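You operate a simulated robot arm through the tools that you are given. There is no shell and no other tool.

You are at the controls of a simulated robot arm. One attempt, no reset.

Task
Test sample card 56 on the meter and sort it by the reading.
Fine: Under 40 s goes in the WORN tray, else in the GOOD tray, both on the fabric table. Leave the red clamp open.

Only the result counts: the job must be done as asked and must still hold three seconds after the hand-in. Knocking over, shifting, dropping, spilling or breaking anything else fails it.

Robot
A 7-joint arm with a two-finger parallel gripper, fixed in place. Base frame: the origin is on the floor under the middle of its stand, x ahead of it, y to its left, z up; the work surface is at about z = 0.88. Lengths are in m, angles in rad, forces in N, time in s.
It reaches about 1.479 m from its shoulder. Its first joint turns from -2.897 to 2.897 rad. Payload 4.4 kg.
The TCP is the grasp point between the finger pads, 0.023 m short of the fingertips. In the tool frame z runs along the fingers and y along their closing line. Largest opening 0.094 m; finger width 0.038, thickness 0.01; the body of the gripper, 0.054 by 0.096 m, starts 0.039 m behind the TCP.
Orientation is told as [roll, pitch, yaw] about the base's x, y, z axes, in that order, counted from this pose: with the fingers straight down and closing along the base's y, the tool's x points along the base's -x, its y along +y and its z along -z.

Tools
- The arm moves only by the tool drive_tool. Its argument "series" is a list of rows, each an object (a shift or turn left out is 0, a gripper value left out holds the last) with "fingers": the gripper command, from -1 (shut) to 1 (fully open), values between in proportion; "linear": the shift along the base's x, y, z in units of 200 mm (1.0 is 200 mm), a list of three; "turn": the turn, a rotation vector about the base's x, y, z in units of 90 degrees (1.0 is 90 degrees), a list of three. In form: [{"fingers": fingers, "linear": [dx, dy, dz], "turn": [ax, ay, az]}, ...]. A call has 1 to 20 rows; each row is the pose to reach, as a shift and turn from the pose commanded when the call began. A call with a number of a shift or a turn outside -1 to 1 is refused whole. Rows are played at 5 a second. More than 0.05 m and 0.15 rad between two rows, or a gripper value outside its range, and nothing of the call is played. A pose out of reach is approached as far as the arm can. The call stops where the force on the tool passes 60 N (or 10 N more than at its start, if that is more) or the arm is blocked; 0.2 s more then pass. The fingers move at their own pace (about 0.072 m/s each) and stop on an object; they squeeze with about 42 N. The grip force told is the motor's: it shows also when the fingers shut on nothing. Time passes only in rows, and 0.2 s behind the last, so rows that repeat a pose let the fingers close. It gives the time, the measured TCP pose, the force on the tool (base axes), the opening and the grip force at its end, in the units of the frame above (readings bear some noise), with the torque about the TCP (base axes, N m) and any sound that the robot's microphone picked up, and new pictures: "pictures" is both (left out), scene, wrist or none.
- Cameras (640 x 400 px; columns grow to the right, rows downward): "scene" is fixed at [0.4028, -0.4994, 1.4904]; the picture's right is [0.87, -0.49, 0.00], its down [-0.23, -0.41, -0.88] and it looks along [0.44, 0.77, -0.47] (base axes); focal length 338 px, centre (320, 200). "wrist" rides on the gripper at [0.086, 0.016, -0.075] in the tool frame; the picture's right is [-0.18, 0.98, 0.00], its down [-0.58, -0.11, -0.81] and it looks along [-0.79, -0.15, 0.59] (tool axes); focal length 243 px, centre (320, 200). There is no depth. A picture from a camera that has moved, and an enlarged one, comes with that camera's place and axes in the base frame and with its lens.
- enlarge(camera, box): a new picture of the part [left, top, right, bottom] of that camera's present view, enlarged. No time passes.
- close_job(): hands the job in; it is judged then, once.

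Places have to be worked out from the pictures, the camera data and where the tool is seen. Open the gripper and draw the arm clear of the work before you hand the job in, unless the task says otherwise.

The tools are called after "Call:" by a JSON object that holds its "api" and its "payload". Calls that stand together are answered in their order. drive_tool: Moves the arm, as the interface text tells. Its arguments: {"type":"object","properties":{"series":{"type":"array","items":{"type":"object","properties":{"fingers":{"type":"number"},"linear":{"type":"array","items":{"type":"number"}},"turn":{"type":"array","items":{"type":"number"}}}}},"pictures":{"type":"string","enum":["both","scene","wrist","none"]}},"required":["series"]} The other tools are called the same way: enlarge (camera, box) takes an enlarged picture of a part of a camera's view; close_job () hands the job in.

At the start:

```text
time_s: 0.0
tcp_pos: [0.7381, 0.1879, 1.2297]
ee_rot: [0.0, 0.0, -0.001]
ft_force: [0.2, 0.6, -1.4]
torque: [-0.01, 0.03, 0.04]
finger_gap: 0.094
grasp_force: 0.2
```

scene: 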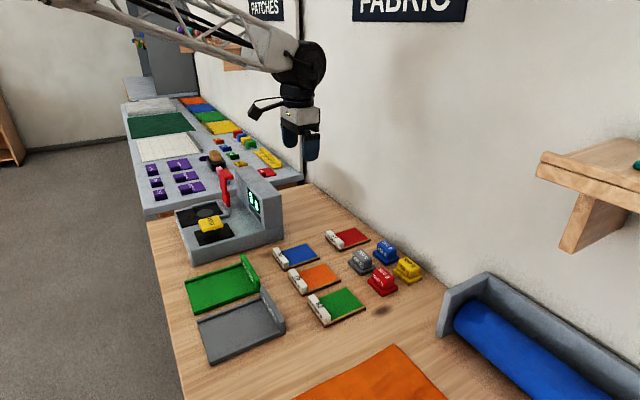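
wrist: 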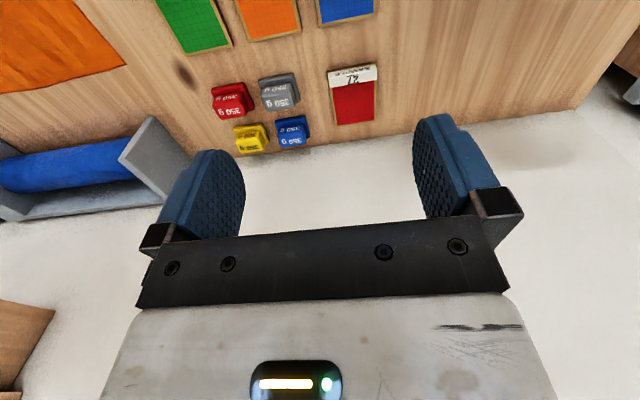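

I'll first look closely at the meter, the trays and the sample cards in the scene picture before moving.

Call:
{"api": "enlarge", "payload": {"camera": "scene", "box": [160, 140, 300, 270]}}

Call:
{"api": "enlarge", "payload": {"camera": "scene", "box": [260, 220, 440, 330]}}

Call:
{"api": "enlarge", "payload": {"camera": "scene", "box": [180, 240, 300, 370]}}

Call:
{"api": "enlarge", "payload": {"camera": "wrist", "box": [140, 0, 400, 160]}}

```text
3.08 times, centred on (230, 205) of scene
camera zoom: at [0.4028, -0.4994, 1.4904], right [0.87, -0.49, 0.0], down [-0.23, -0.41, -0.88], along [0.44, 0.77, -0.47], focal length 1041 px, centre (597, 185)
```

zoom: 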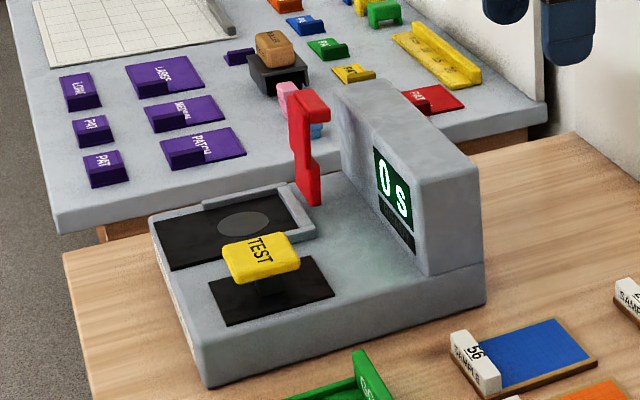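

```text
3.56 times, centred on (350, 275) of scene
camera zoom: at [0.4028, -0.4994, 1.4904], right [0.87, -0.49, 0.0], down [-0.23, -0.41, -0.88], along [0.44, 0.77, -0.47], focal length 1203 px, centre (213, -67)
```

zoom: 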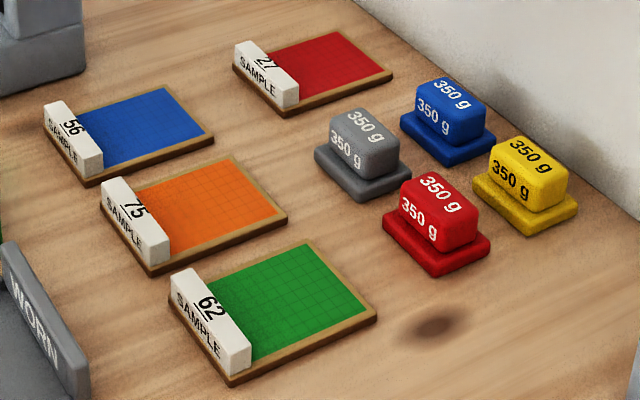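

```text
3.08 times, centred on (240, 305) of scene
camera zoom: at [0.4028, -0.4994, 1.4904], right [0.87, -0.49, 0.0], down [-0.23, -0.41, -0.88], along [0.44, 0.77, -0.47], focal length 1041 px, centre (566, -123)
```

zoom: 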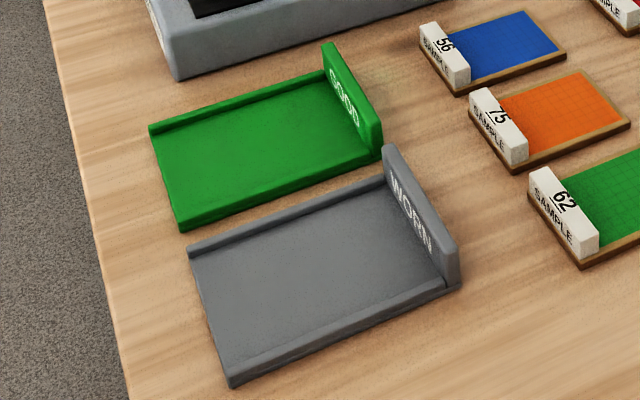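

```text
2.46 times, centred on (270, 80) of wrist
camera zoom: at [0.651, 0.2053, 1.3049], right [0.18, 0.98, 0.0], down [0.58, -0.11, 0.81], along [0.79, -0.15, -0.59], focal length 597 px, centre (443, 495)
```

zoom: 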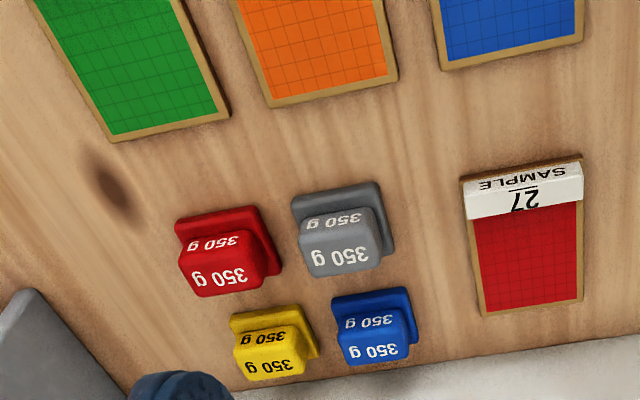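

From the scene picture I place card 56 at x 0.68–0.79, y 0.19–0.26 with its white label block at the -x end. The meter base is at x 0.47–0.74, y 0.33–0.61, top about z 0.925. I'll turn the gripper by 90° at height so the wrist camera looks along +y over the meter.

Call:
{"api": "drive_tool", "payload": {"series": [{"linear": [-0.08, -0.03, -0.01], "turn": [0, 0, 0.083]}, {"linear": [-0.16, -0.06, -0.02], "turn": [0, 0, 0.167]}, {"linear": [-0.24, -0.09, -0.04], "turn": [0, 0, 0.25]}, {"linear": [-0.32, -0.12, -0.05], "turn": [0, 0, 0.333]}, {"linear": [-0.4, -0.15, -0.06], "turn": [0, 0, 0.417]}, {"linear": [-0.48, -0.18, -0.07], "turn": [0, 0, 0.5]}, {"linear": [-0.56, -0.2, -0.09], "turn": [0, 0, 0.583]}, {"linear": [-0.64, -0.23, -0.1], "turn": [0, 0, 0.667]}, {"linear": [-0.72, -0.26, -0.11], "turn": [0, 0, 0.75]}, {"linear": [-0.8, -0.29, -0.12], "turn": [0, 0, 0.833]}, {"linear": [-0.88, -0.32, -0.14], "turn": [0, 0, 0.917]}, {"linear": [-0.94, -0.34, -0.15], "turn": [0, 0, 1.0]}]}}

```text
time_s: 2.6
tcp_pos: [0.5483, 0.1202, 1.1991]
ee_rot: [-0.001, -0.001, 1.572]
ft_force: [0.2, 0.1, 0.5]
torque: [0.0, -0.01, 0.0]
finger_gap: 0.0939
grasp_force: 0.0
camera wrist: at [0.5339, 0.0345, 1.2746], right [-0.98, 0.18, 0.0], down [0.11, 0.58, 0.81], along [0.15, 0.79, -0.59], focal length 243 px, centre (320, 200)
```

scene: 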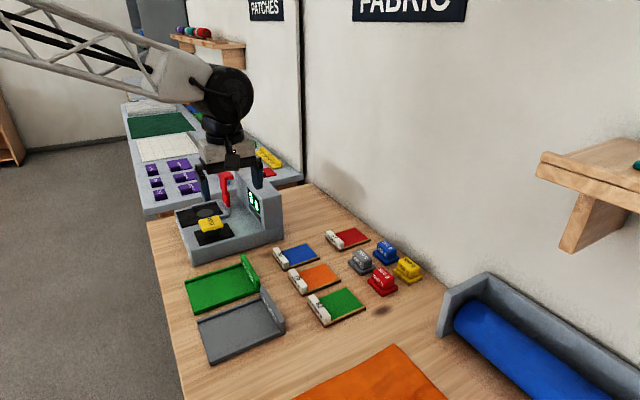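
wrist: 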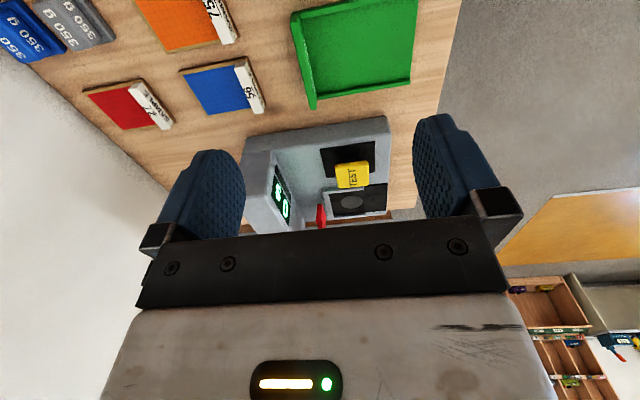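

Call:
{"api": "enlarge", "payload": {"camera": "wrist", "box": [220, 110, 420, 240]}}

Call:
{"api": "enlarge", "payload": {"camera": "wrist", "box": [70, 50, 290, 190]}}

```text
3.08 times, centred on (320, 175) of wrist
camera zoom: at [0.5339, 0.0345, 1.2746], right [-0.98, 0.18, 0.0], down [0.11, 0.58, 0.81], along [0.15, 0.79, -0.59], focal length 746 px, centre (320, 277)
```

zoom: 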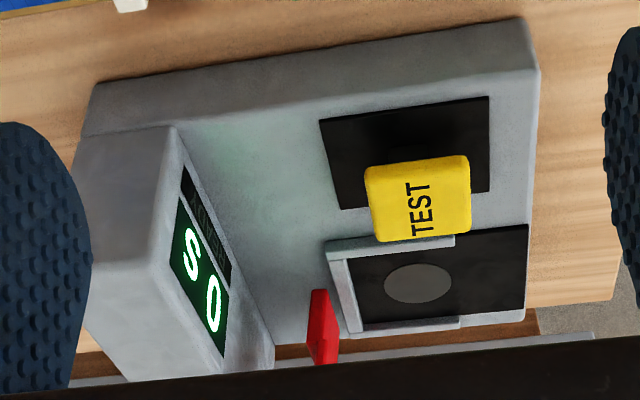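

```text
2.86 times, centred on (180, 120) of wrist
camera zoom: at [0.5339, 0.0345, 1.2746], right [-0.98, 0.18, 0.0], down [0.11, 0.58, 0.81], along [0.15, 0.79, -0.59], focal length 693 px, centre (720, 429)
```

zoom: 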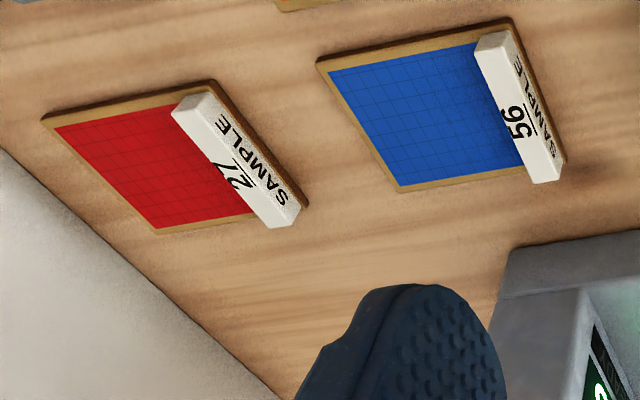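

The meter has a U-shaped nest with rails on both y sides, a stop at the +x end near x 0.61, and its mouth toward -x. The red clamp stands upright behind the stop, near (0.63, 0.53). I'll enlarge the clamp and the display.

Call:
{"api": "enlarge", "payload": {"camera": "scene", "box": [205, 155, 275, 225]}}

Call:
{"api": "enlarge", "payload": {"camera": "wrist", "box": [300, 170, 400, 240]}}

Call:
{"api": "enlarge", "payload": {"camera": "scene", "box": [240, 185, 270, 225]}}

```text
5.71 times, centred on (240, 190) of scene
camera zoom: at [0.4028, -0.4994, 1.4904], right [0.87, -0.49, 0.0], down [-0.23, -0.41, -0.88], along [0.44, 0.77, -0.47], focal length 1933 px, centre (777, 257)
```

zoom: 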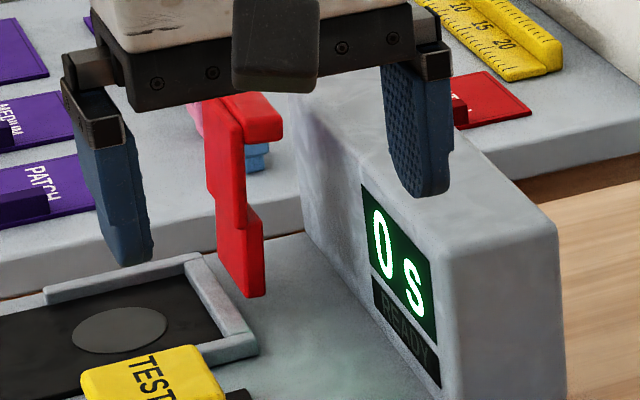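

```text
5.71 times, centred on (350, 205) of wrist
camera zoom: at [0.5339, 0.0345, 1.2746], right [-0.98, 0.18, 0.0], down [0.11, 0.58, 0.81], along [0.15, 0.79, -0.59], focal length 1386 px, centre (149, 171)
```

zoom: 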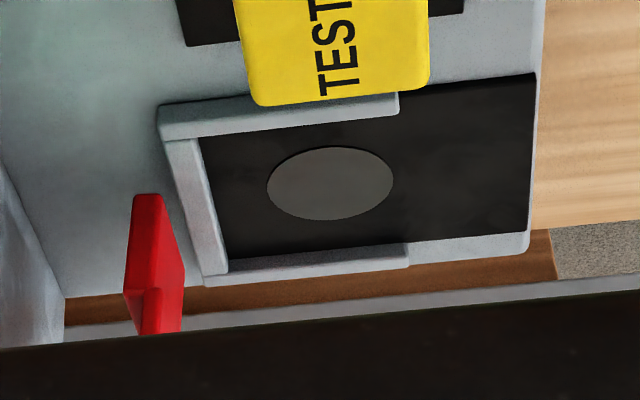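

```text
10.00 times, centred on (255, 205) of scene
camera zoom: at [0.4028, -0.4994, 1.4904], right [0.87, -0.49, 0.0], down [-0.23, -0.41, -0.88], along [0.44, 0.77, -0.47], focal length 3383 px, centre (970, 150)
```

zoom: 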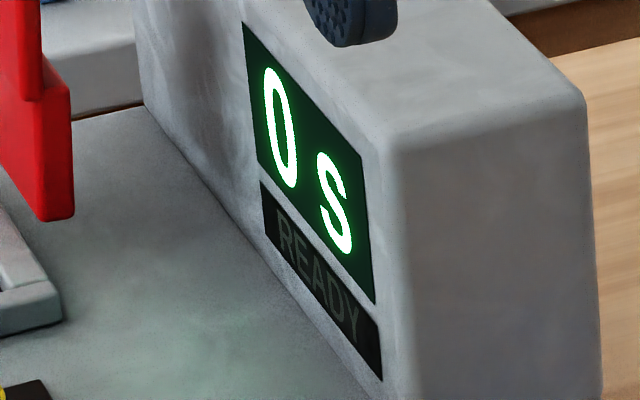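

The READY lamp is dark and the display shows 0 s. The clamp is a lever hinged at the base with a handle at its top. Card 56's label is near (0.687, 0.222), so I'll move above it at z≈1.02 and look again.

Call:
{"api": "drive_tool", "payload": {"series": [{"linear": [0.1, 0.07, -0.12], "fingers": 0.2}, {"linear": [0.2, 0.145, -0.24]}, {"linear": [0.3, 0.22, -0.36]}, {"linear": [0.4, 0.29, -0.48]}, {"linear": [0.5, 0.365, -0.6]}, {"linear": [0.6, 0.44, -0.72]}, {"linear": [0.695, 0.51, -0.84]}, {"linear": [0.695, 0.51, -0.9]}]}}

```text
time_s: 4.4
tcp_pos: [0.6882, 0.2219, 1.0184]
ee_rot: [0.0, -0.001, 1.571]
ft_force: [-0.9, 0.0, -0.1]
torque: [0.0, 0.0, -0.01]
finger_gap: 0.0566
grasp_force: 0.0
camera wrist: at [0.6719, 0.1368, 1.0937], right [-0.98, 0.18, 0.0], down [0.11, 0.58, 0.81], along [0.15, 0.79, -0.59], focal length 243 px, centre (320, 200)
```

scene: 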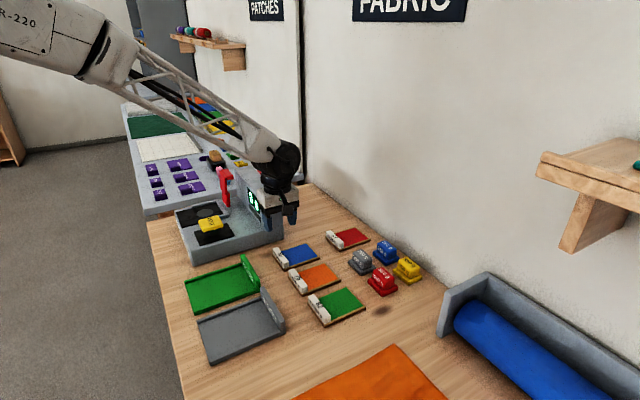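
wrist: 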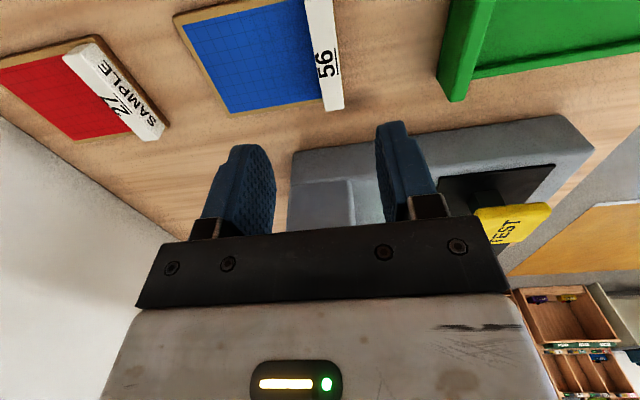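

Call:
{"api": "enlarge", "payload": {"camera": "wrist", "box": [260, 0, 400, 130]}}

Call:
{"api": "enlarge", "payload": {"camera": "scene", "box": [260, 230, 330, 275]}}

```text
3.08 times, centred on (330, 65) of wrist
camera zoom: at [0.6719, 0.1368, 1.0937], right [-0.98, 0.18, 0.0], down [0.11, 0.58, 0.81], along [0.15, 0.79, -0.59], focal length 746 px, centre (289, 615)
```

zoom: 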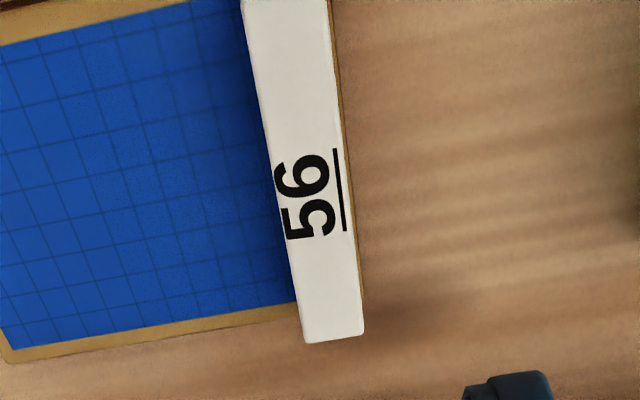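

```text
8.89 times, centred on (295, 252) of scene
camera zoom: at [0.4028, -0.4994, 1.4904], right [0.87, -0.49, 0.0], down [-0.23, -0.41, -0.88], along [0.44, 0.77, -0.47], focal length 3007 px, centre (542, -267)
```

zoom: 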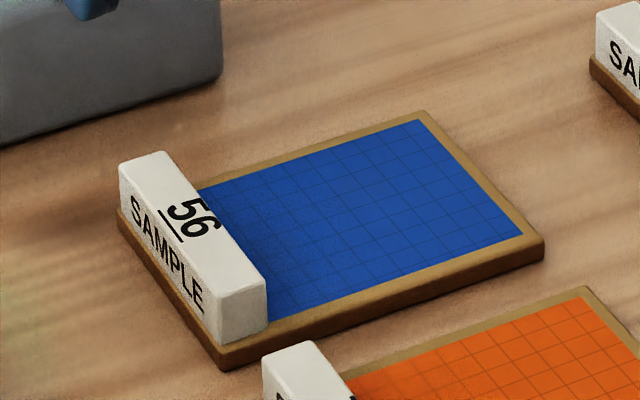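

The label top spans x 0.674–0.690 and y 0.186–0.261, square to the axes. I'll centre the fingers at x 0.6825, y 0.223 and descend to z≈0.925.

Call:
{"api": "drive_tool", "payload": {"series": [{"linear": [-0.028, 0.005, -0.1]}, {"linear": [-0.028, 0.005, -0.2]}, {"linear": [-0.028, 0.005, -0.3]}, {"linear": [-0.028, 0.005, -0.4]}, {"linear": [-0.028, 0.005, -0.467]}]}}

```text
time_s: 5.6
tcp_pos: [0.6818, 0.2243, 0.9267]
ee_rot: [-0.001, 0.0, 1.572]
ft_force: [0.3, 0.2, 0.1]
torque: [0.0, 0.03, 0.01]
finger_gap: 0.0568
grasp_force: 0.1
camera wrist: at [0.6658, 0.1375, 1.0016], right [-0.98, 0.18, 0.0], down [0.11, 0.58, 0.81], along [0.15, 0.79, -0.59], focal length 243 px, centre (320, 200)
```

scene: 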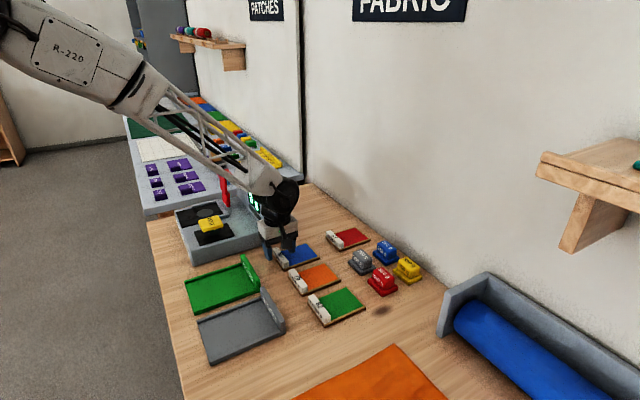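
wrist: 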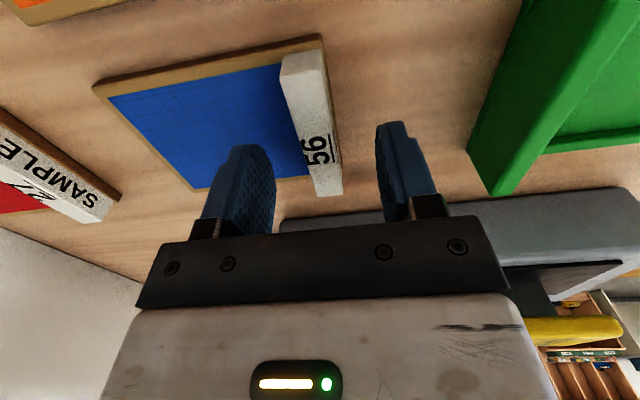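

Call:
{"api": "enlarge", "payload": {"camera": "wrist", "box": [180, 20, 460, 240]}}

Call:
{"api": "enlarge", "payload": {"camera": "scene", "box": [240, 210, 330, 280]}}

```text
1.82 times, centred on (320, 130) of wrist
camera zoom: at [0.6658, 0.1375, 1.0016], right [-0.98, 0.18, 0.0], down [0.11, 0.58, 0.81], along [0.15, 0.79, -0.59], focal length 441 px, centre (320, 327)
```

zoom: 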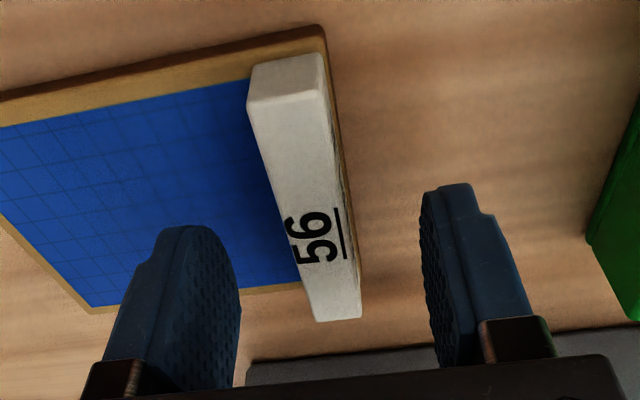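

```text
5.71 times, centred on (285, 245) of scene
camera zoom: at [0.4028, -0.4994, 1.4904], right [0.87, -0.49, 0.0], down [-0.23, -0.41, -0.88], along [0.44, 0.77, -0.47], focal length 1933 px, centre (520, -57)
```

zoom: 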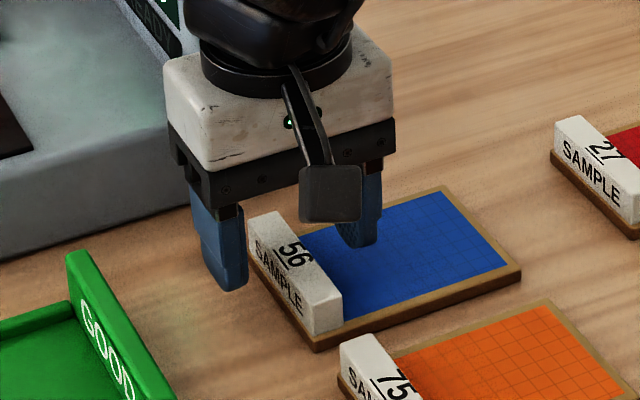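

The label lies centred between the fingers at x 0.682 with its top near z 0.906. I'll descend 12.5 mm and close on it.

Call:
{"api": "drive_tool", "payload": {"series": [{"linear": [0, -0.01, -0.03]}, {"linear": [0, -0.01, -0.063]}, {"linear": [0, -0.01, -0.063], "fingers": -0.4}, {"linear": [0, -0.01, -0.063], "fingers": -1}, {"linear": [0, -0.01, -0.063], "fingers": -1}, {"linear": [0, -0.01, -0.063], "fingers": -1}]}}

```text
time_s: 7.0
tcp_pos: [0.6815, 0.221, 0.9152]
ee_rot: [0.0, 0.0, 1.569]
ft_force: [-1.0, 0.2, 0.6]
torque: [0.02, 0.01, -0.02]
finger_gap: 0.0156
grasp_force: 41.9
camera wrist: at [0.666, 0.1353, 0.99], right [-0.98, 0.18, 0.0], down [0.11, 0.58, 0.81], along [0.15, 0.79, -0.59], focal length 243 px, centre (320, 200)
```

scene: 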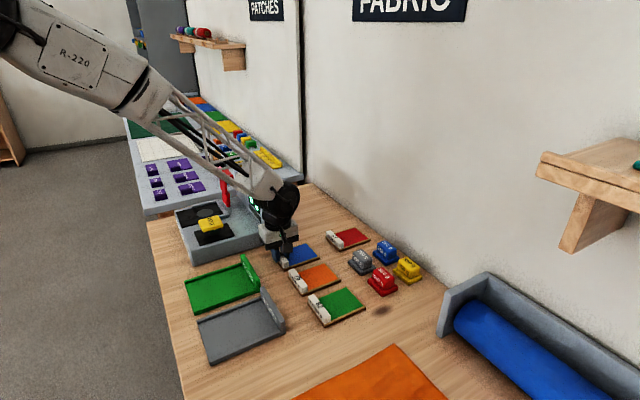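
wrist: 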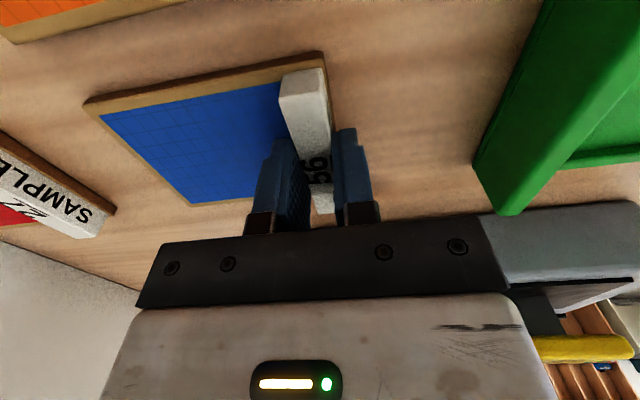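

The label is gripped with a 15.6 mm gap and 42 N. I'll lift 0.2 m straight up, then go -x first and then +y to hover in front of the meter nest for a closer look.

Call:
{"api": "drive_tool", "payload": {"series": [{"linear": [0, 0, 0.05]}, {"linear": [0, 0, 0.15]}, {"linear": [0, 0, 0.3]}, {"linear": [0, 0, 0.5]}, {"linear": [0, 0, 0.7]}, {"linear": [0, 0, 0.9]}, {"linear": [-0.1, 0, 1.0]}, {"linear": [-0.25, 0, 1.0]}, {"linear": [-0.4, 0, 1.0]}, {"linear": [-0.55, 0, 1.0]}, {"linear": [-0.7, 0, 1.0]}, {"linear": [-0.85, 0, 1.0]}, {"linear": [-0.96, 0.1, 1.0]}, {"linear": [-0.96, 0.25, 1.0]}, {"linear": [-0.96, 0.4, 1.0]}, {"linear": [-0.96, 0.5, 1.0]}]}}

```text
time_s: 10.4
tcp_pos: [0.4903, 0.3222, 1.1113]
ee_rot: [-0.001, 0.001, 1.571]
ft_force: [0.1, -0.4, 0.0]
torque: [0.03, 0.01, -0.05]
finger_gap: 0.0158
grasp_force: 42.2
camera wrist: at [0.4743, 0.2368, 1.1867], right [-0.98, 0.18, 0.0], down [0.11, 0.58, 0.81], along [0.15, 0.79, -0.59], focal length 243 px, centre (320, 200)
```

scene: 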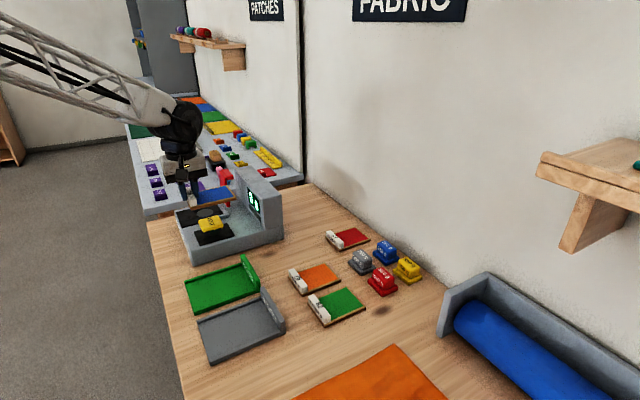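
wrist: 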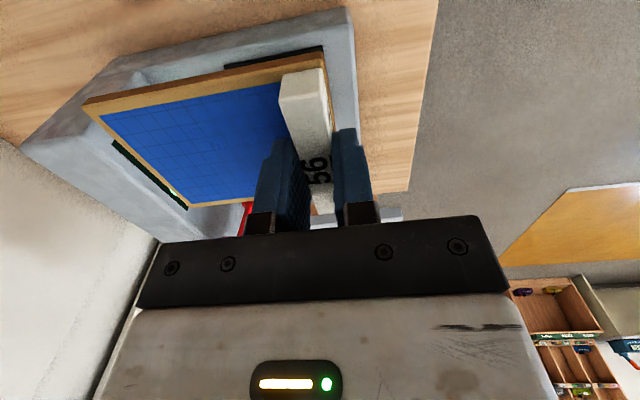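

The card is held level, but it hides the nest in the wrist view. I'll enlarge the scene view, using the held card's known position as a calibration point for the nest location.

Call:
{"api": "enlarge", "payload": {"camera": "scene", "box": [160, 130, 280, 205]}}

Call:
{"api": "enlarge", "payload": {"camera": "scene", "box": [165, 190, 285, 265]}}

```text
5.33 times, centred on (220, 168) of scene
camera zoom: at [0.4028, -0.4994, 1.4904], right [0.87, -0.49, 0.0], down [-0.23, -0.41, -0.88], along [0.44, 0.77, -0.47], focal length 1804 px, centre (853, 373)
```

zoom: 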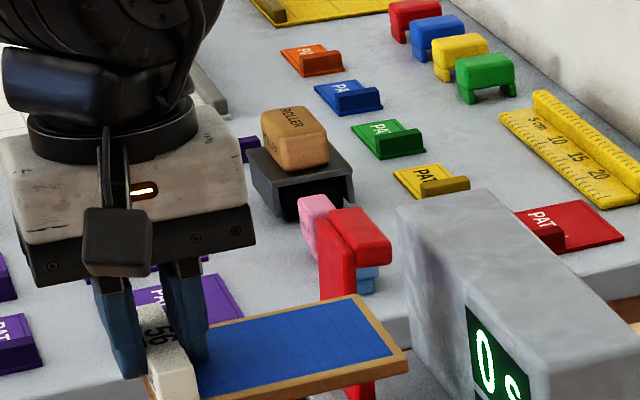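

```text
5.33 times, centred on (225, 228) of scene
camera zoom: at [0.4028, -0.4994, 1.4904], right [0.87, -0.49, 0.0], down [-0.23, -0.41, -0.88], along [0.44, 0.77, -0.47], focal length 1804 px, centre (827, 53)
```

zoom: 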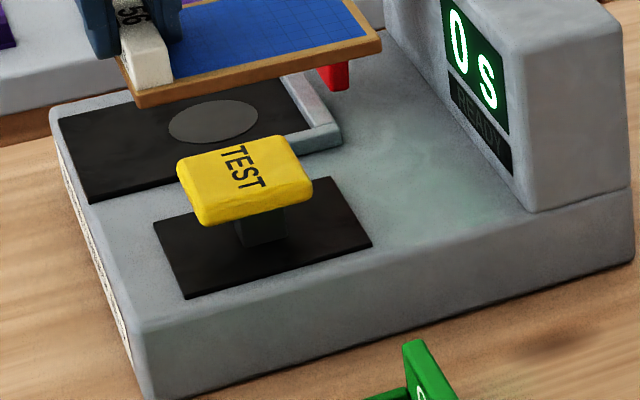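

After calibrating against the held card, the sensor spot sits at (0.546, 0.522). The stop's inner face is near x 0.595 and the nest floor near z 0.929. I'll move over the nest with a few mm of x clearance and lower to just above the floor.

Call:
{"api": "drive_tool", "payload": {"series": [{"linear": [-0.02, 0.15, 0]}, {"linear": [-0.045, 0.3, 0]}, {"linear": [-0.045, 0.45, 0]}, {"linear": [-0.045, 0.6, 0]}, {"linear": [-0.045, 0.75, 0]}, {"linear": [-0.045, 0.9, 0]}, {"linear": [-0.045, 1.0, 0]}, {"linear": [-0.045, 1.0, -0.1]}, {"linear": [-0.045, 1.0, -0.25]}, {"linear": [-0.045, 1.0, -0.4]}, {"linear": [-0.045, 1.0, -0.55]}, {"linear": [-0.045, 1.0, -0.65]}]}}

```text
time_s: 13.0
tcp_pos: [0.4829, 0.5222, 0.9827]
ee_rot: [-0.001, 0.002, 1.571]
ft_force: [0.2, 0.0, -1.0]
torque: [0.0, 0.02, -0.02]
finger_gap: 0.016
grasp_force: 42.7
camera wrist: at [0.4662, 0.4356, 1.0585], right [-0.98, 0.18, 0.0], down [0.11, 0.58, 0.81], along [0.15, 0.79, -0.59], focal length 243 px, centre (320, 200)
```

scene: 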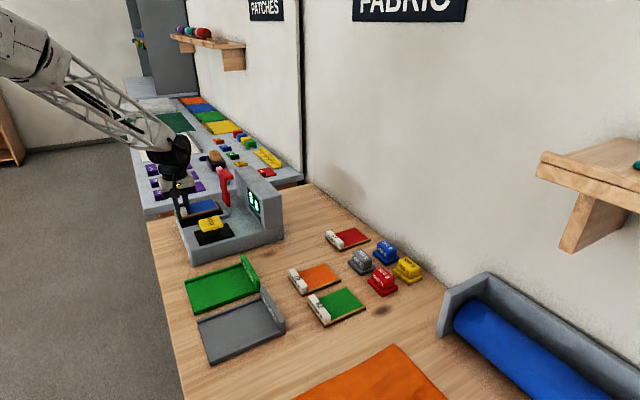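
wrist: 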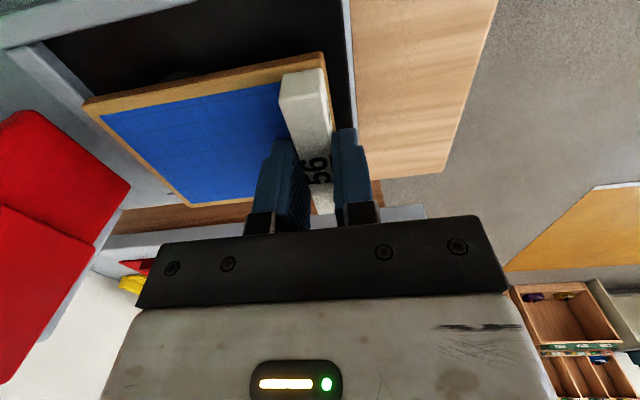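

Call:
{"api": "enlarge", "payload": {"camera": "wrist", "box": [0, 0, 360, 225]}}

Call:
{"api": "enlarge", "payload": {"camera": "scene", "box": [160, 155, 260, 230]}}

```text
1.78 times, centred on (180, 112) of wrist
camera zoom: at [0.4662, 0.4356, 1.0585], right [-0.98, 0.18, 0.0], down [0.11, 0.58, 0.81], along [0.15, 0.79, -0.59], focal length 431 px, centre (569, 356)
```

zoom: 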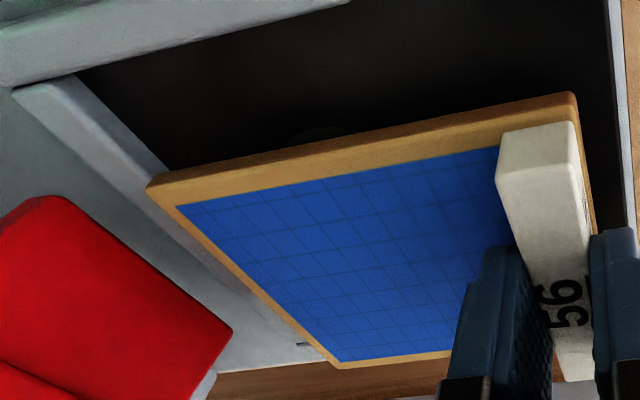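

```text
5.33 times, centred on (210, 192) of scene
camera zoom: at [0.4028, -0.4994, 1.4904], right [0.87, -0.49, 0.0], down [-0.23, -0.41, -0.88], along [0.44, 0.77, -0.47], focal length 1804 px, centre (907, 240)
```

zoom: 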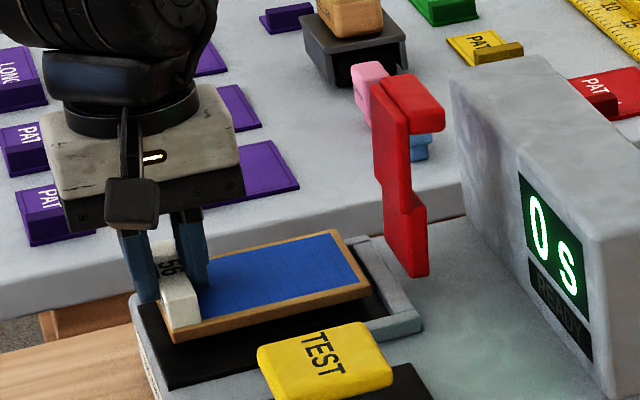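

The card hovers over the nest, level and square, with its +x end at about x 0.589, just inside the stop. I'll lower gently onto the floor in small steps and watch the force.

Call:
{"api": "drive_tool", "payload": {"series": [{"linear": [0, 0, -0.03]}, {"linear": [0, 0, -0.05]}, {"linear": [0, 0, -0.065]}, {"linear": [0, 0, -0.08]}]}}

```text
time_s: 13.8
tcp_pos: [0.4826, 0.5232, 0.9764]
ee_rot: [-0.005, -0.007, 1.571]
ft_force: [-2.2, -0.8, 21.0]
torque: [0.66, -0.59, 0.09]
finger_gap: 0.0167
grasp_force: 42.1
stopped in row 4: the force on the tool passed its limit at 67 N (the readings are from after the stop); the commanded pose is now the measured one
camera wrist: at [0.4668, 0.4364, 1.0508], right [-0.98, 0.18, 0.0], down [0.1, 0.58, 0.81], along [0.15, 0.8, -0.59], focal length 243 px, centre (320, 200)
```

scene: 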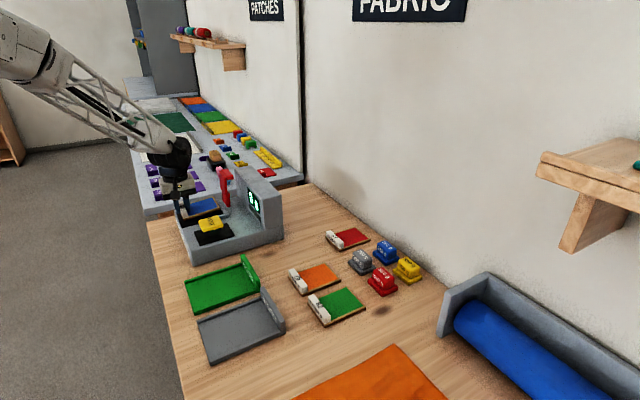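
wrist: 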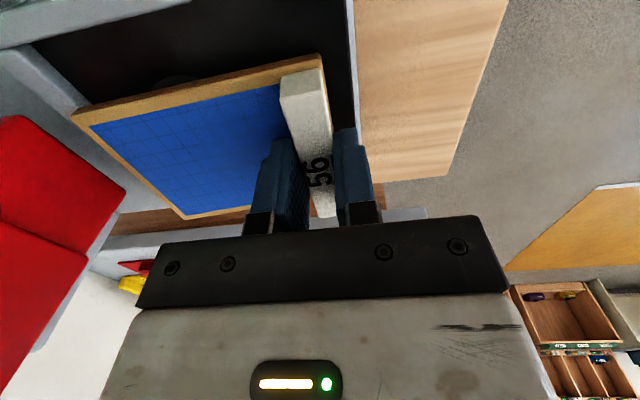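

Call:
{"api": "enlarge", "payload": {"camera": "wrist", "box": [0, 0, 360, 225]}}

Call:
{"api": "enlarge", "payload": {"camera": "scene", "box": [170, 170, 250, 230]}}

```text
1.78 times, centred on (180, 112) of wrist
camera zoom: at [0.4668, 0.4364, 1.0508], right [-0.98, 0.18, 0.0], down [0.1, 0.58, 0.81], along [0.15, 0.8, -0.59], focal length 431 px, centre (569, 356)
```

zoom: 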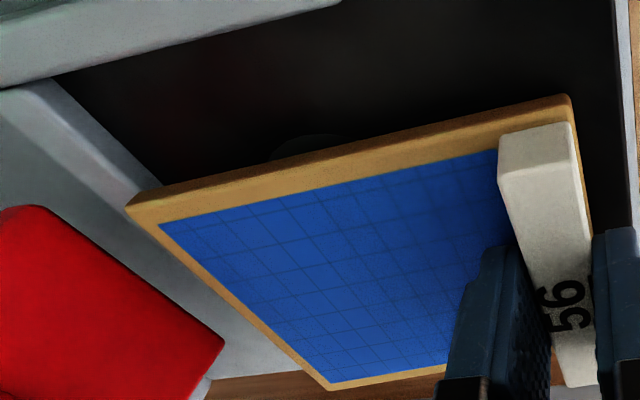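

```text
6.67 times, centred on (210, 200) of scene
camera zoom: at [0.4028, -0.4994, 1.4904], right [0.87, -0.49, 0.0], down [-0.23, -0.41, -0.88], along [0.44, 0.77, -0.47], focal length 2255 px, centre (1053, 200)
```

zoom: 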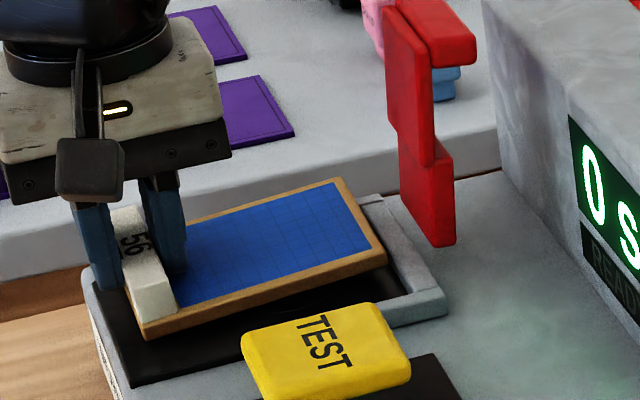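

The stop torque of about +0.66 Nm in x, with the card's far edge tipped up, shows the card landed on the far rail. So the nest sits higher (floor about z 0.94) and its centre is nearer y≈0.504. I'll lift 25 mm, shift -y by 19 mm, and re-check.

Call:
{"api": "drive_tool", "payload": {"series": [{"linear": [0, 0, 0.04]}, {"linear": [0, 0, 0.09]}, {"linear": [0, 0, 0.13]}, {"linear": [0, -0.05, 0.13], "turn": [0.003, 0.004, 0]}, {"linear": [0, -0.095, 0.13], "turn": [0.003, 0.004, 0]}]}}

```text
time_s: 15.0
tcp_pos: [0.482, 0.5034, 0.9998]
ee_rot: [0.006, -0.008, 1.571]
ft_force: [0.6, -0.5, -0.5]
torque: [-0.02, 0.06, -0.02]
finger_gap: 0.0158
grasp_force: 42.2
camera wrist: at [0.4667, 0.4175, 1.0738], right [-0.98, 0.18, 0.01], down [0.11, 0.58, 0.81], along [0.15, 0.8, -0.59], focal length 243 px, centre (320, 200)
```

scene: 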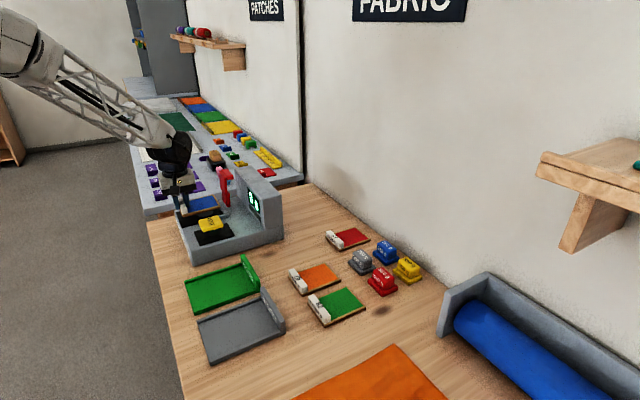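
wrist: 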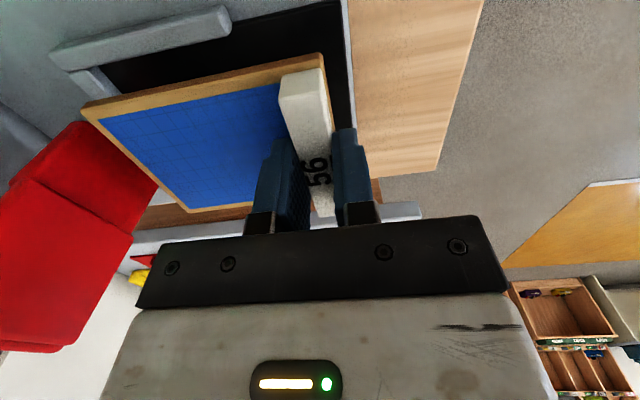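

Call:
{"api": "drive_tool", "payload": {"series": [{"linear": [0, 0, 0], "turn": [-0.005, -0.0038, 0]}, {"linear": [0, 0, -0.02], "turn": [-0.005, -0.0038, 0]}]}}

Call:
{"api": "enlarge", "payload": {"camera": "scene", "box": [170, 170, 250, 230]}}

Call:
{"api": "enlarge", "payload": {"camera": "wrist", "box": [0, 0, 360, 225]}}

```text
time_s: 15.6
tcp_pos: [0.4822, 0.504, 0.9957]
ee_rot: [-0.001, 0.0, 1.573]
ft_force: [0.5, 0.1, -1.2]
torque: [-0.01, 0.08, 0.0]
finger_gap: 0.0158
grasp_force: 42.3
camera wrist: at [0.4664, 0.418, 1.0715], right [-0.98, 0.18, 0.0], down [0.11, 0.58, 0.81], along [0.15, 0.79, -0.59], focal length 243 px, centre (320, 200)
```

scene: 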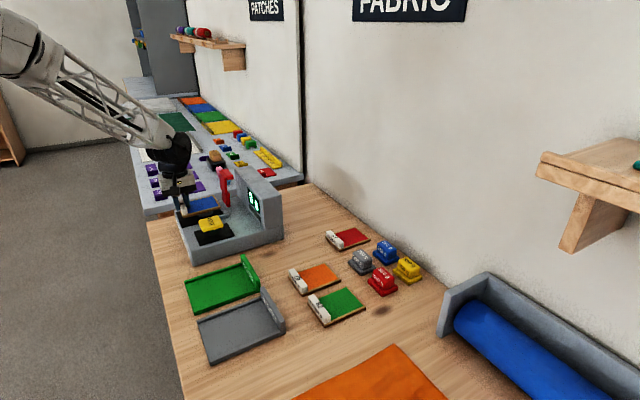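
wrist: 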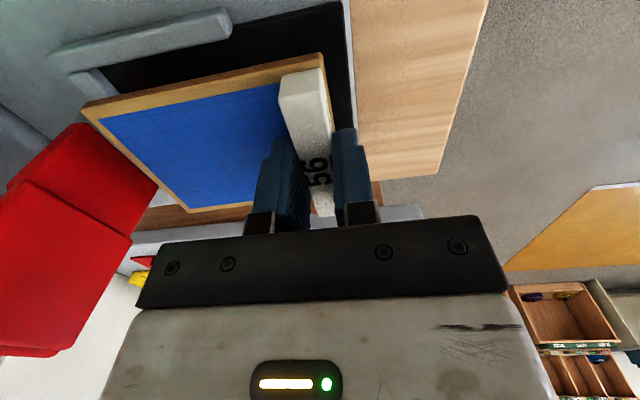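

```text
6.67 times, centred on (210, 200) of scene
camera zoom: at [0.4028, -0.4994, 1.4904], right [0.87, -0.49, 0.0], down [-0.23, -0.41, -0.88], along [0.44, 0.77, -0.47], focal length 2255 px, centre (1053, 200)
```

zoom: 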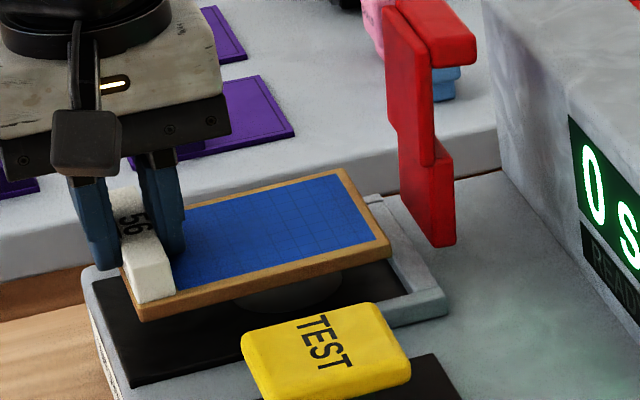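

```text
1.78 times, centred on (180, 112) of wrist
camera zoom: at [0.4664, 0.418, 1.0715], right [-0.98, 0.18, 0.0], down [0.11, 0.58, 0.81], along [0.15, 0.79, -0.59], focal length 431 px, centre (569, 356)
```

zoom: 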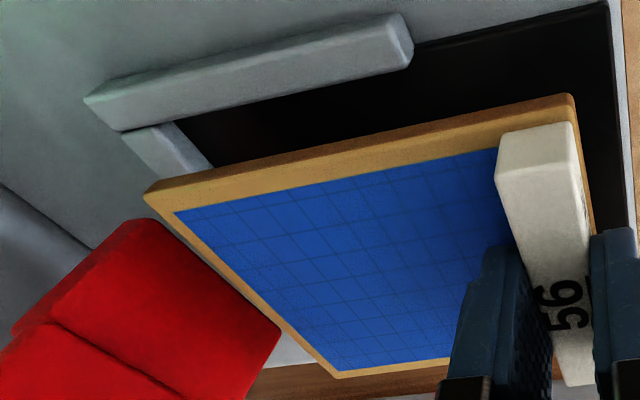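

Now the near rail's inner face reads y≈0.454, and the far one should be near 0.559, so the card (y 0.464–0.545) is centred. I'll back off 3 mm in x and lower in fine steps.

Call:
{"api": "drive_tool", "payload": {"series": [{"linear": [-0.015, 0, -0.03]}, {"linear": [-0.015, 0, -0.06]}, {"linear": [-0.015, 0, -0.08]}, {"linear": [-0.015, 0, -0.09]}]}}

Call:
{"api": "enlarge", "payload": {"camera": "scene", "box": [170, 170, 250, 230]}}

```text
time_s: 16.6
tcp_pos: [0.4793, 0.5022, 0.9784]
ee_rot: [-0.003, -0.001, 1.57]
ft_force: [0.6, 0.7, -0.8]
torque: [-0.01, 0.09, 0.02]
finger_gap: 0.0157
grasp_force: 42.4
camera wrist: at [0.4632, 0.4174, 1.0539], right [-0.98, 0.18, 0.0], down [0.11, 0.58, 0.81], along [0.15, 0.79, -0.59], focal length 243 px, centre (320, 200)
```

scene: 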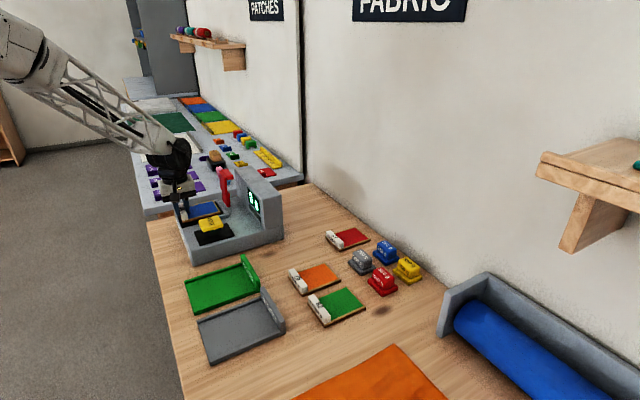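
wrist: 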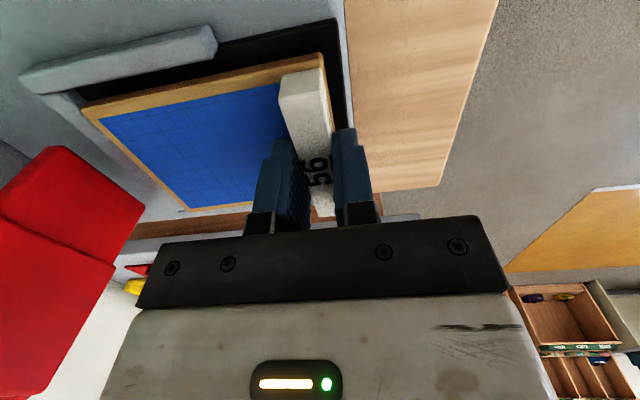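

```text
6.67 times, centred on (210, 200) of scene
camera zoom: at [0.4028, -0.4994, 1.4904], right [0.87, -0.49, 0.0], down [-0.23, -0.41, -0.88], along [0.44, 0.77, -0.47], focal length 2255 px, centre (1053, 200)
```

zoom: 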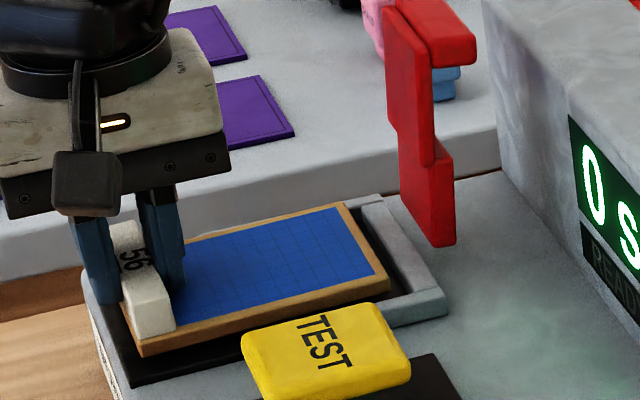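

The card now sits visually between both rails with no contact yet at z 0.978. I'll continue down in 1 mm steps for a short stretch.

Call:
{"api": "drive_tool", "payload": {"series": [{"linear": [0, 0.005, -0.01]}, {"linear": [0, 0.01, -0.02]}, {"linear": [0, 0.01, -0.027]}, {"linear": [0, 0.01, -0.034]}], "pictures": "none"}}

```text
time_s: 17.6
tcp_pos: [0.4803, 0.5043, 0.9738]
ee_rot: [-0.004, -0.001, 1.572]
ft_force: [-1.3, -3.6, 23.4]
torque: [-1.15, 0.34, -0.02]
finger_gap: 0.0157
grasp_force: 42.2
```

Contact at z 0.974 with about 23 N puts the card bottom at about 0.939, which matches the nest floor. I'll ease the down force slightly and slide +x toward the stop.

Call:
{"api": "drive_tool", "payload": {"series": [{"linear": [0, 0, 0.008]}, {"linear": [0.01, 0, 0.008]}, {"linear": [0.02, 0, 0.008]}, {"linear": [0.03, 0, 0.008]}]}}

Call:
{"api": "enlarge", "payload": {"camera": "scene", "box": [170, 170, 250, 230]}}

Call:
{"api": "enlarge", "payload": {"camera": "wrist", "box": [0, 0, 360, 225]}}

```text
time_s: 18.6
tcp_pos: [0.4863, 0.5059, 0.9721]
ee_rot: [-0.003, 0.001, 1.571]
ft_force: [-8.3, 1.8, 25.2]
torque: [-1.08, 0.35, -0.34]
finger_gap: 0.0155
grasp_force: 41.6
camera wrist: at [0.4691, 0.4199, 1.048], right [-0.98, 0.18, 0.0], down [0.11, 0.58, 0.81], along [0.15, 0.79, -0.59], focal length 243 px, centre (320, 200)
```

scene: 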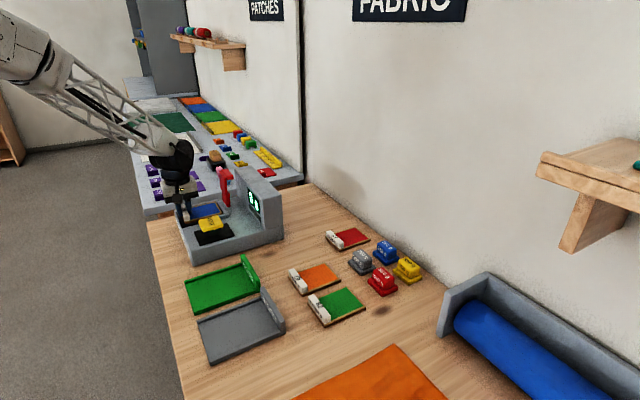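
wrist: 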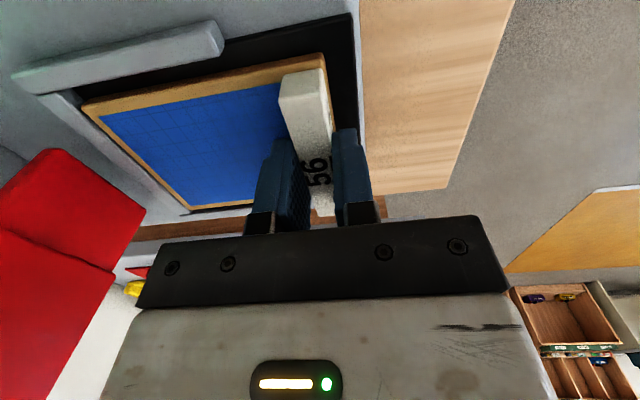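

```text
6.67 times, centred on (210, 200) of scene
camera zoom: at [0.4028, -0.4994, 1.4904], right [0.87, -0.49, 0.0], down [-0.23, -0.41, -0.88], along [0.44, 0.77, -0.47], focal length 2255 px, centre (1053, 200)
```

zoom: 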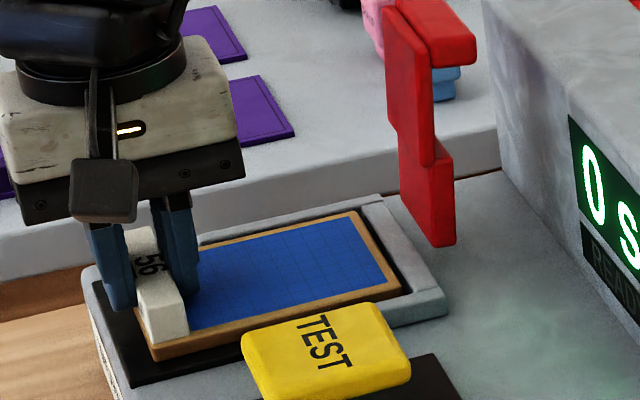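

```text
1.78 times, centred on (180, 112) of wrist
camera zoom: at [0.4691, 0.4199, 1.048], right [-0.98, 0.18, 0.0], down [0.11, 0.58, 0.81], along [0.15, 0.79, -0.59], focal length 431 px, centre (569, 356)
```

zoom: 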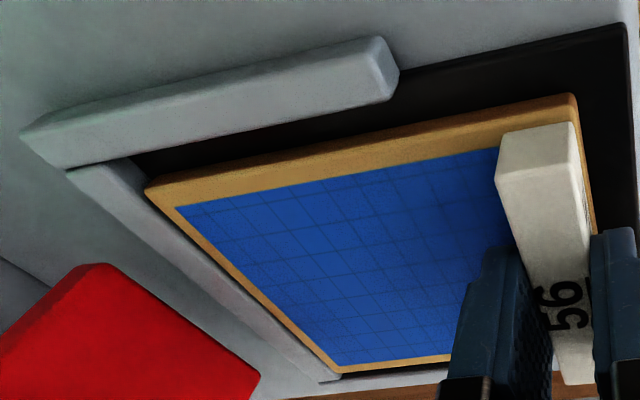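

The card is on the floor with roughly 2 mm left before the stop. The near edge touches first because the earlier bump rotated the card slightly in the grip. I'll slide a little further +x until the stop shows in the force.

Call:
{"api": "drive_tool", "payload": {"series": [{"linear": [0.006, -0.005, 0.004]}, {"linear": [0.012, -0.01, 0.008]}, {"linear": [0.018, -0.01, 0.008]}]}}

Call:
{"api": "enlarge", "payload": {"camera": "scene", "box": [190, 180, 250, 225]}}

Call:
{"api": "enlarge", "payload": {"camera": "wrist", "box": [0, 0, 360, 225]}}

```text
time_s: 19.4
tcp_pos: [0.4877, 0.502, 0.9738]
ee_rot: [-0.001, 0.002, 1.57]
ft_force: [-4.7, -1.7, 2.4]
torque: [-0.18, 0.21, -0.18]
finger_gap: 0.0159
grasp_force: 42.1
camera wrist: at [0.4723, 0.417, 1.0483], right [-0.98, 0.18, 0.0], down [0.11, 0.58, 0.81], along [0.15, 0.79, -0.59], focal length 243 px, centre (320, 200)
```

scene: 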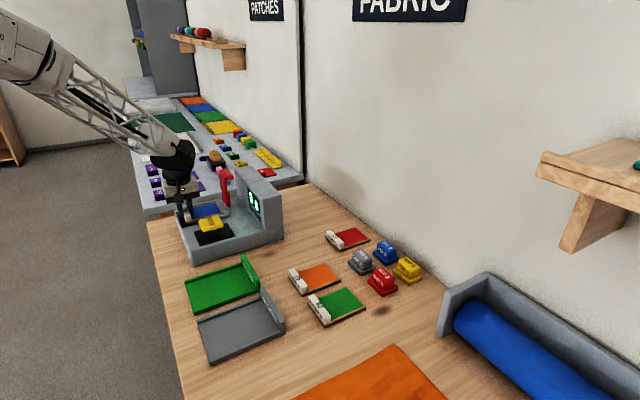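
wrist: 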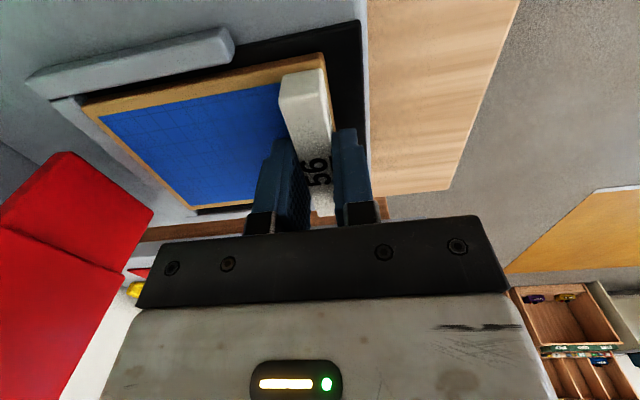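

```text
8.89 times, centred on (220, 202) of scene
camera zoom: at [0.4028, -0.4994, 1.4904], right [0.87, -0.49, 0.0], down [-0.23, -0.41, -0.88], along [0.44, 0.77, -0.47], focal length 3007 px, centre (1209, 178)
```

zoom: 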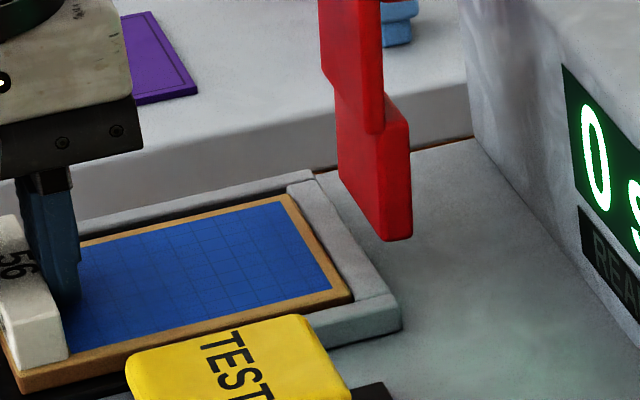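

```text
1.78 times, centred on (180, 112) of wrist
camera zoom: at [0.4723, 0.417, 1.0483], right [-0.98, 0.18, 0.0], down [0.11, 0.58, 0.81], along [0.15, 0.79, -0.59], focal length 431 px, centre (569, 356)
```

zoom: 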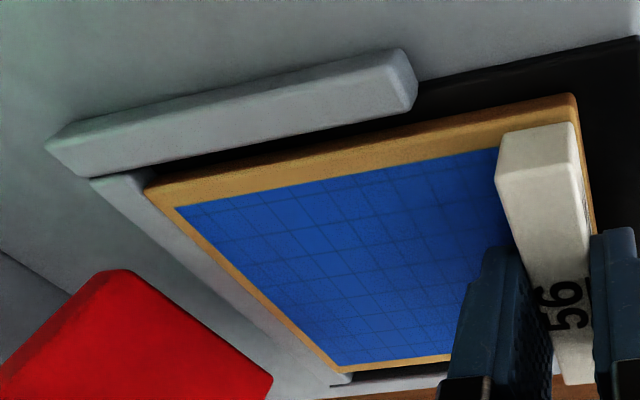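

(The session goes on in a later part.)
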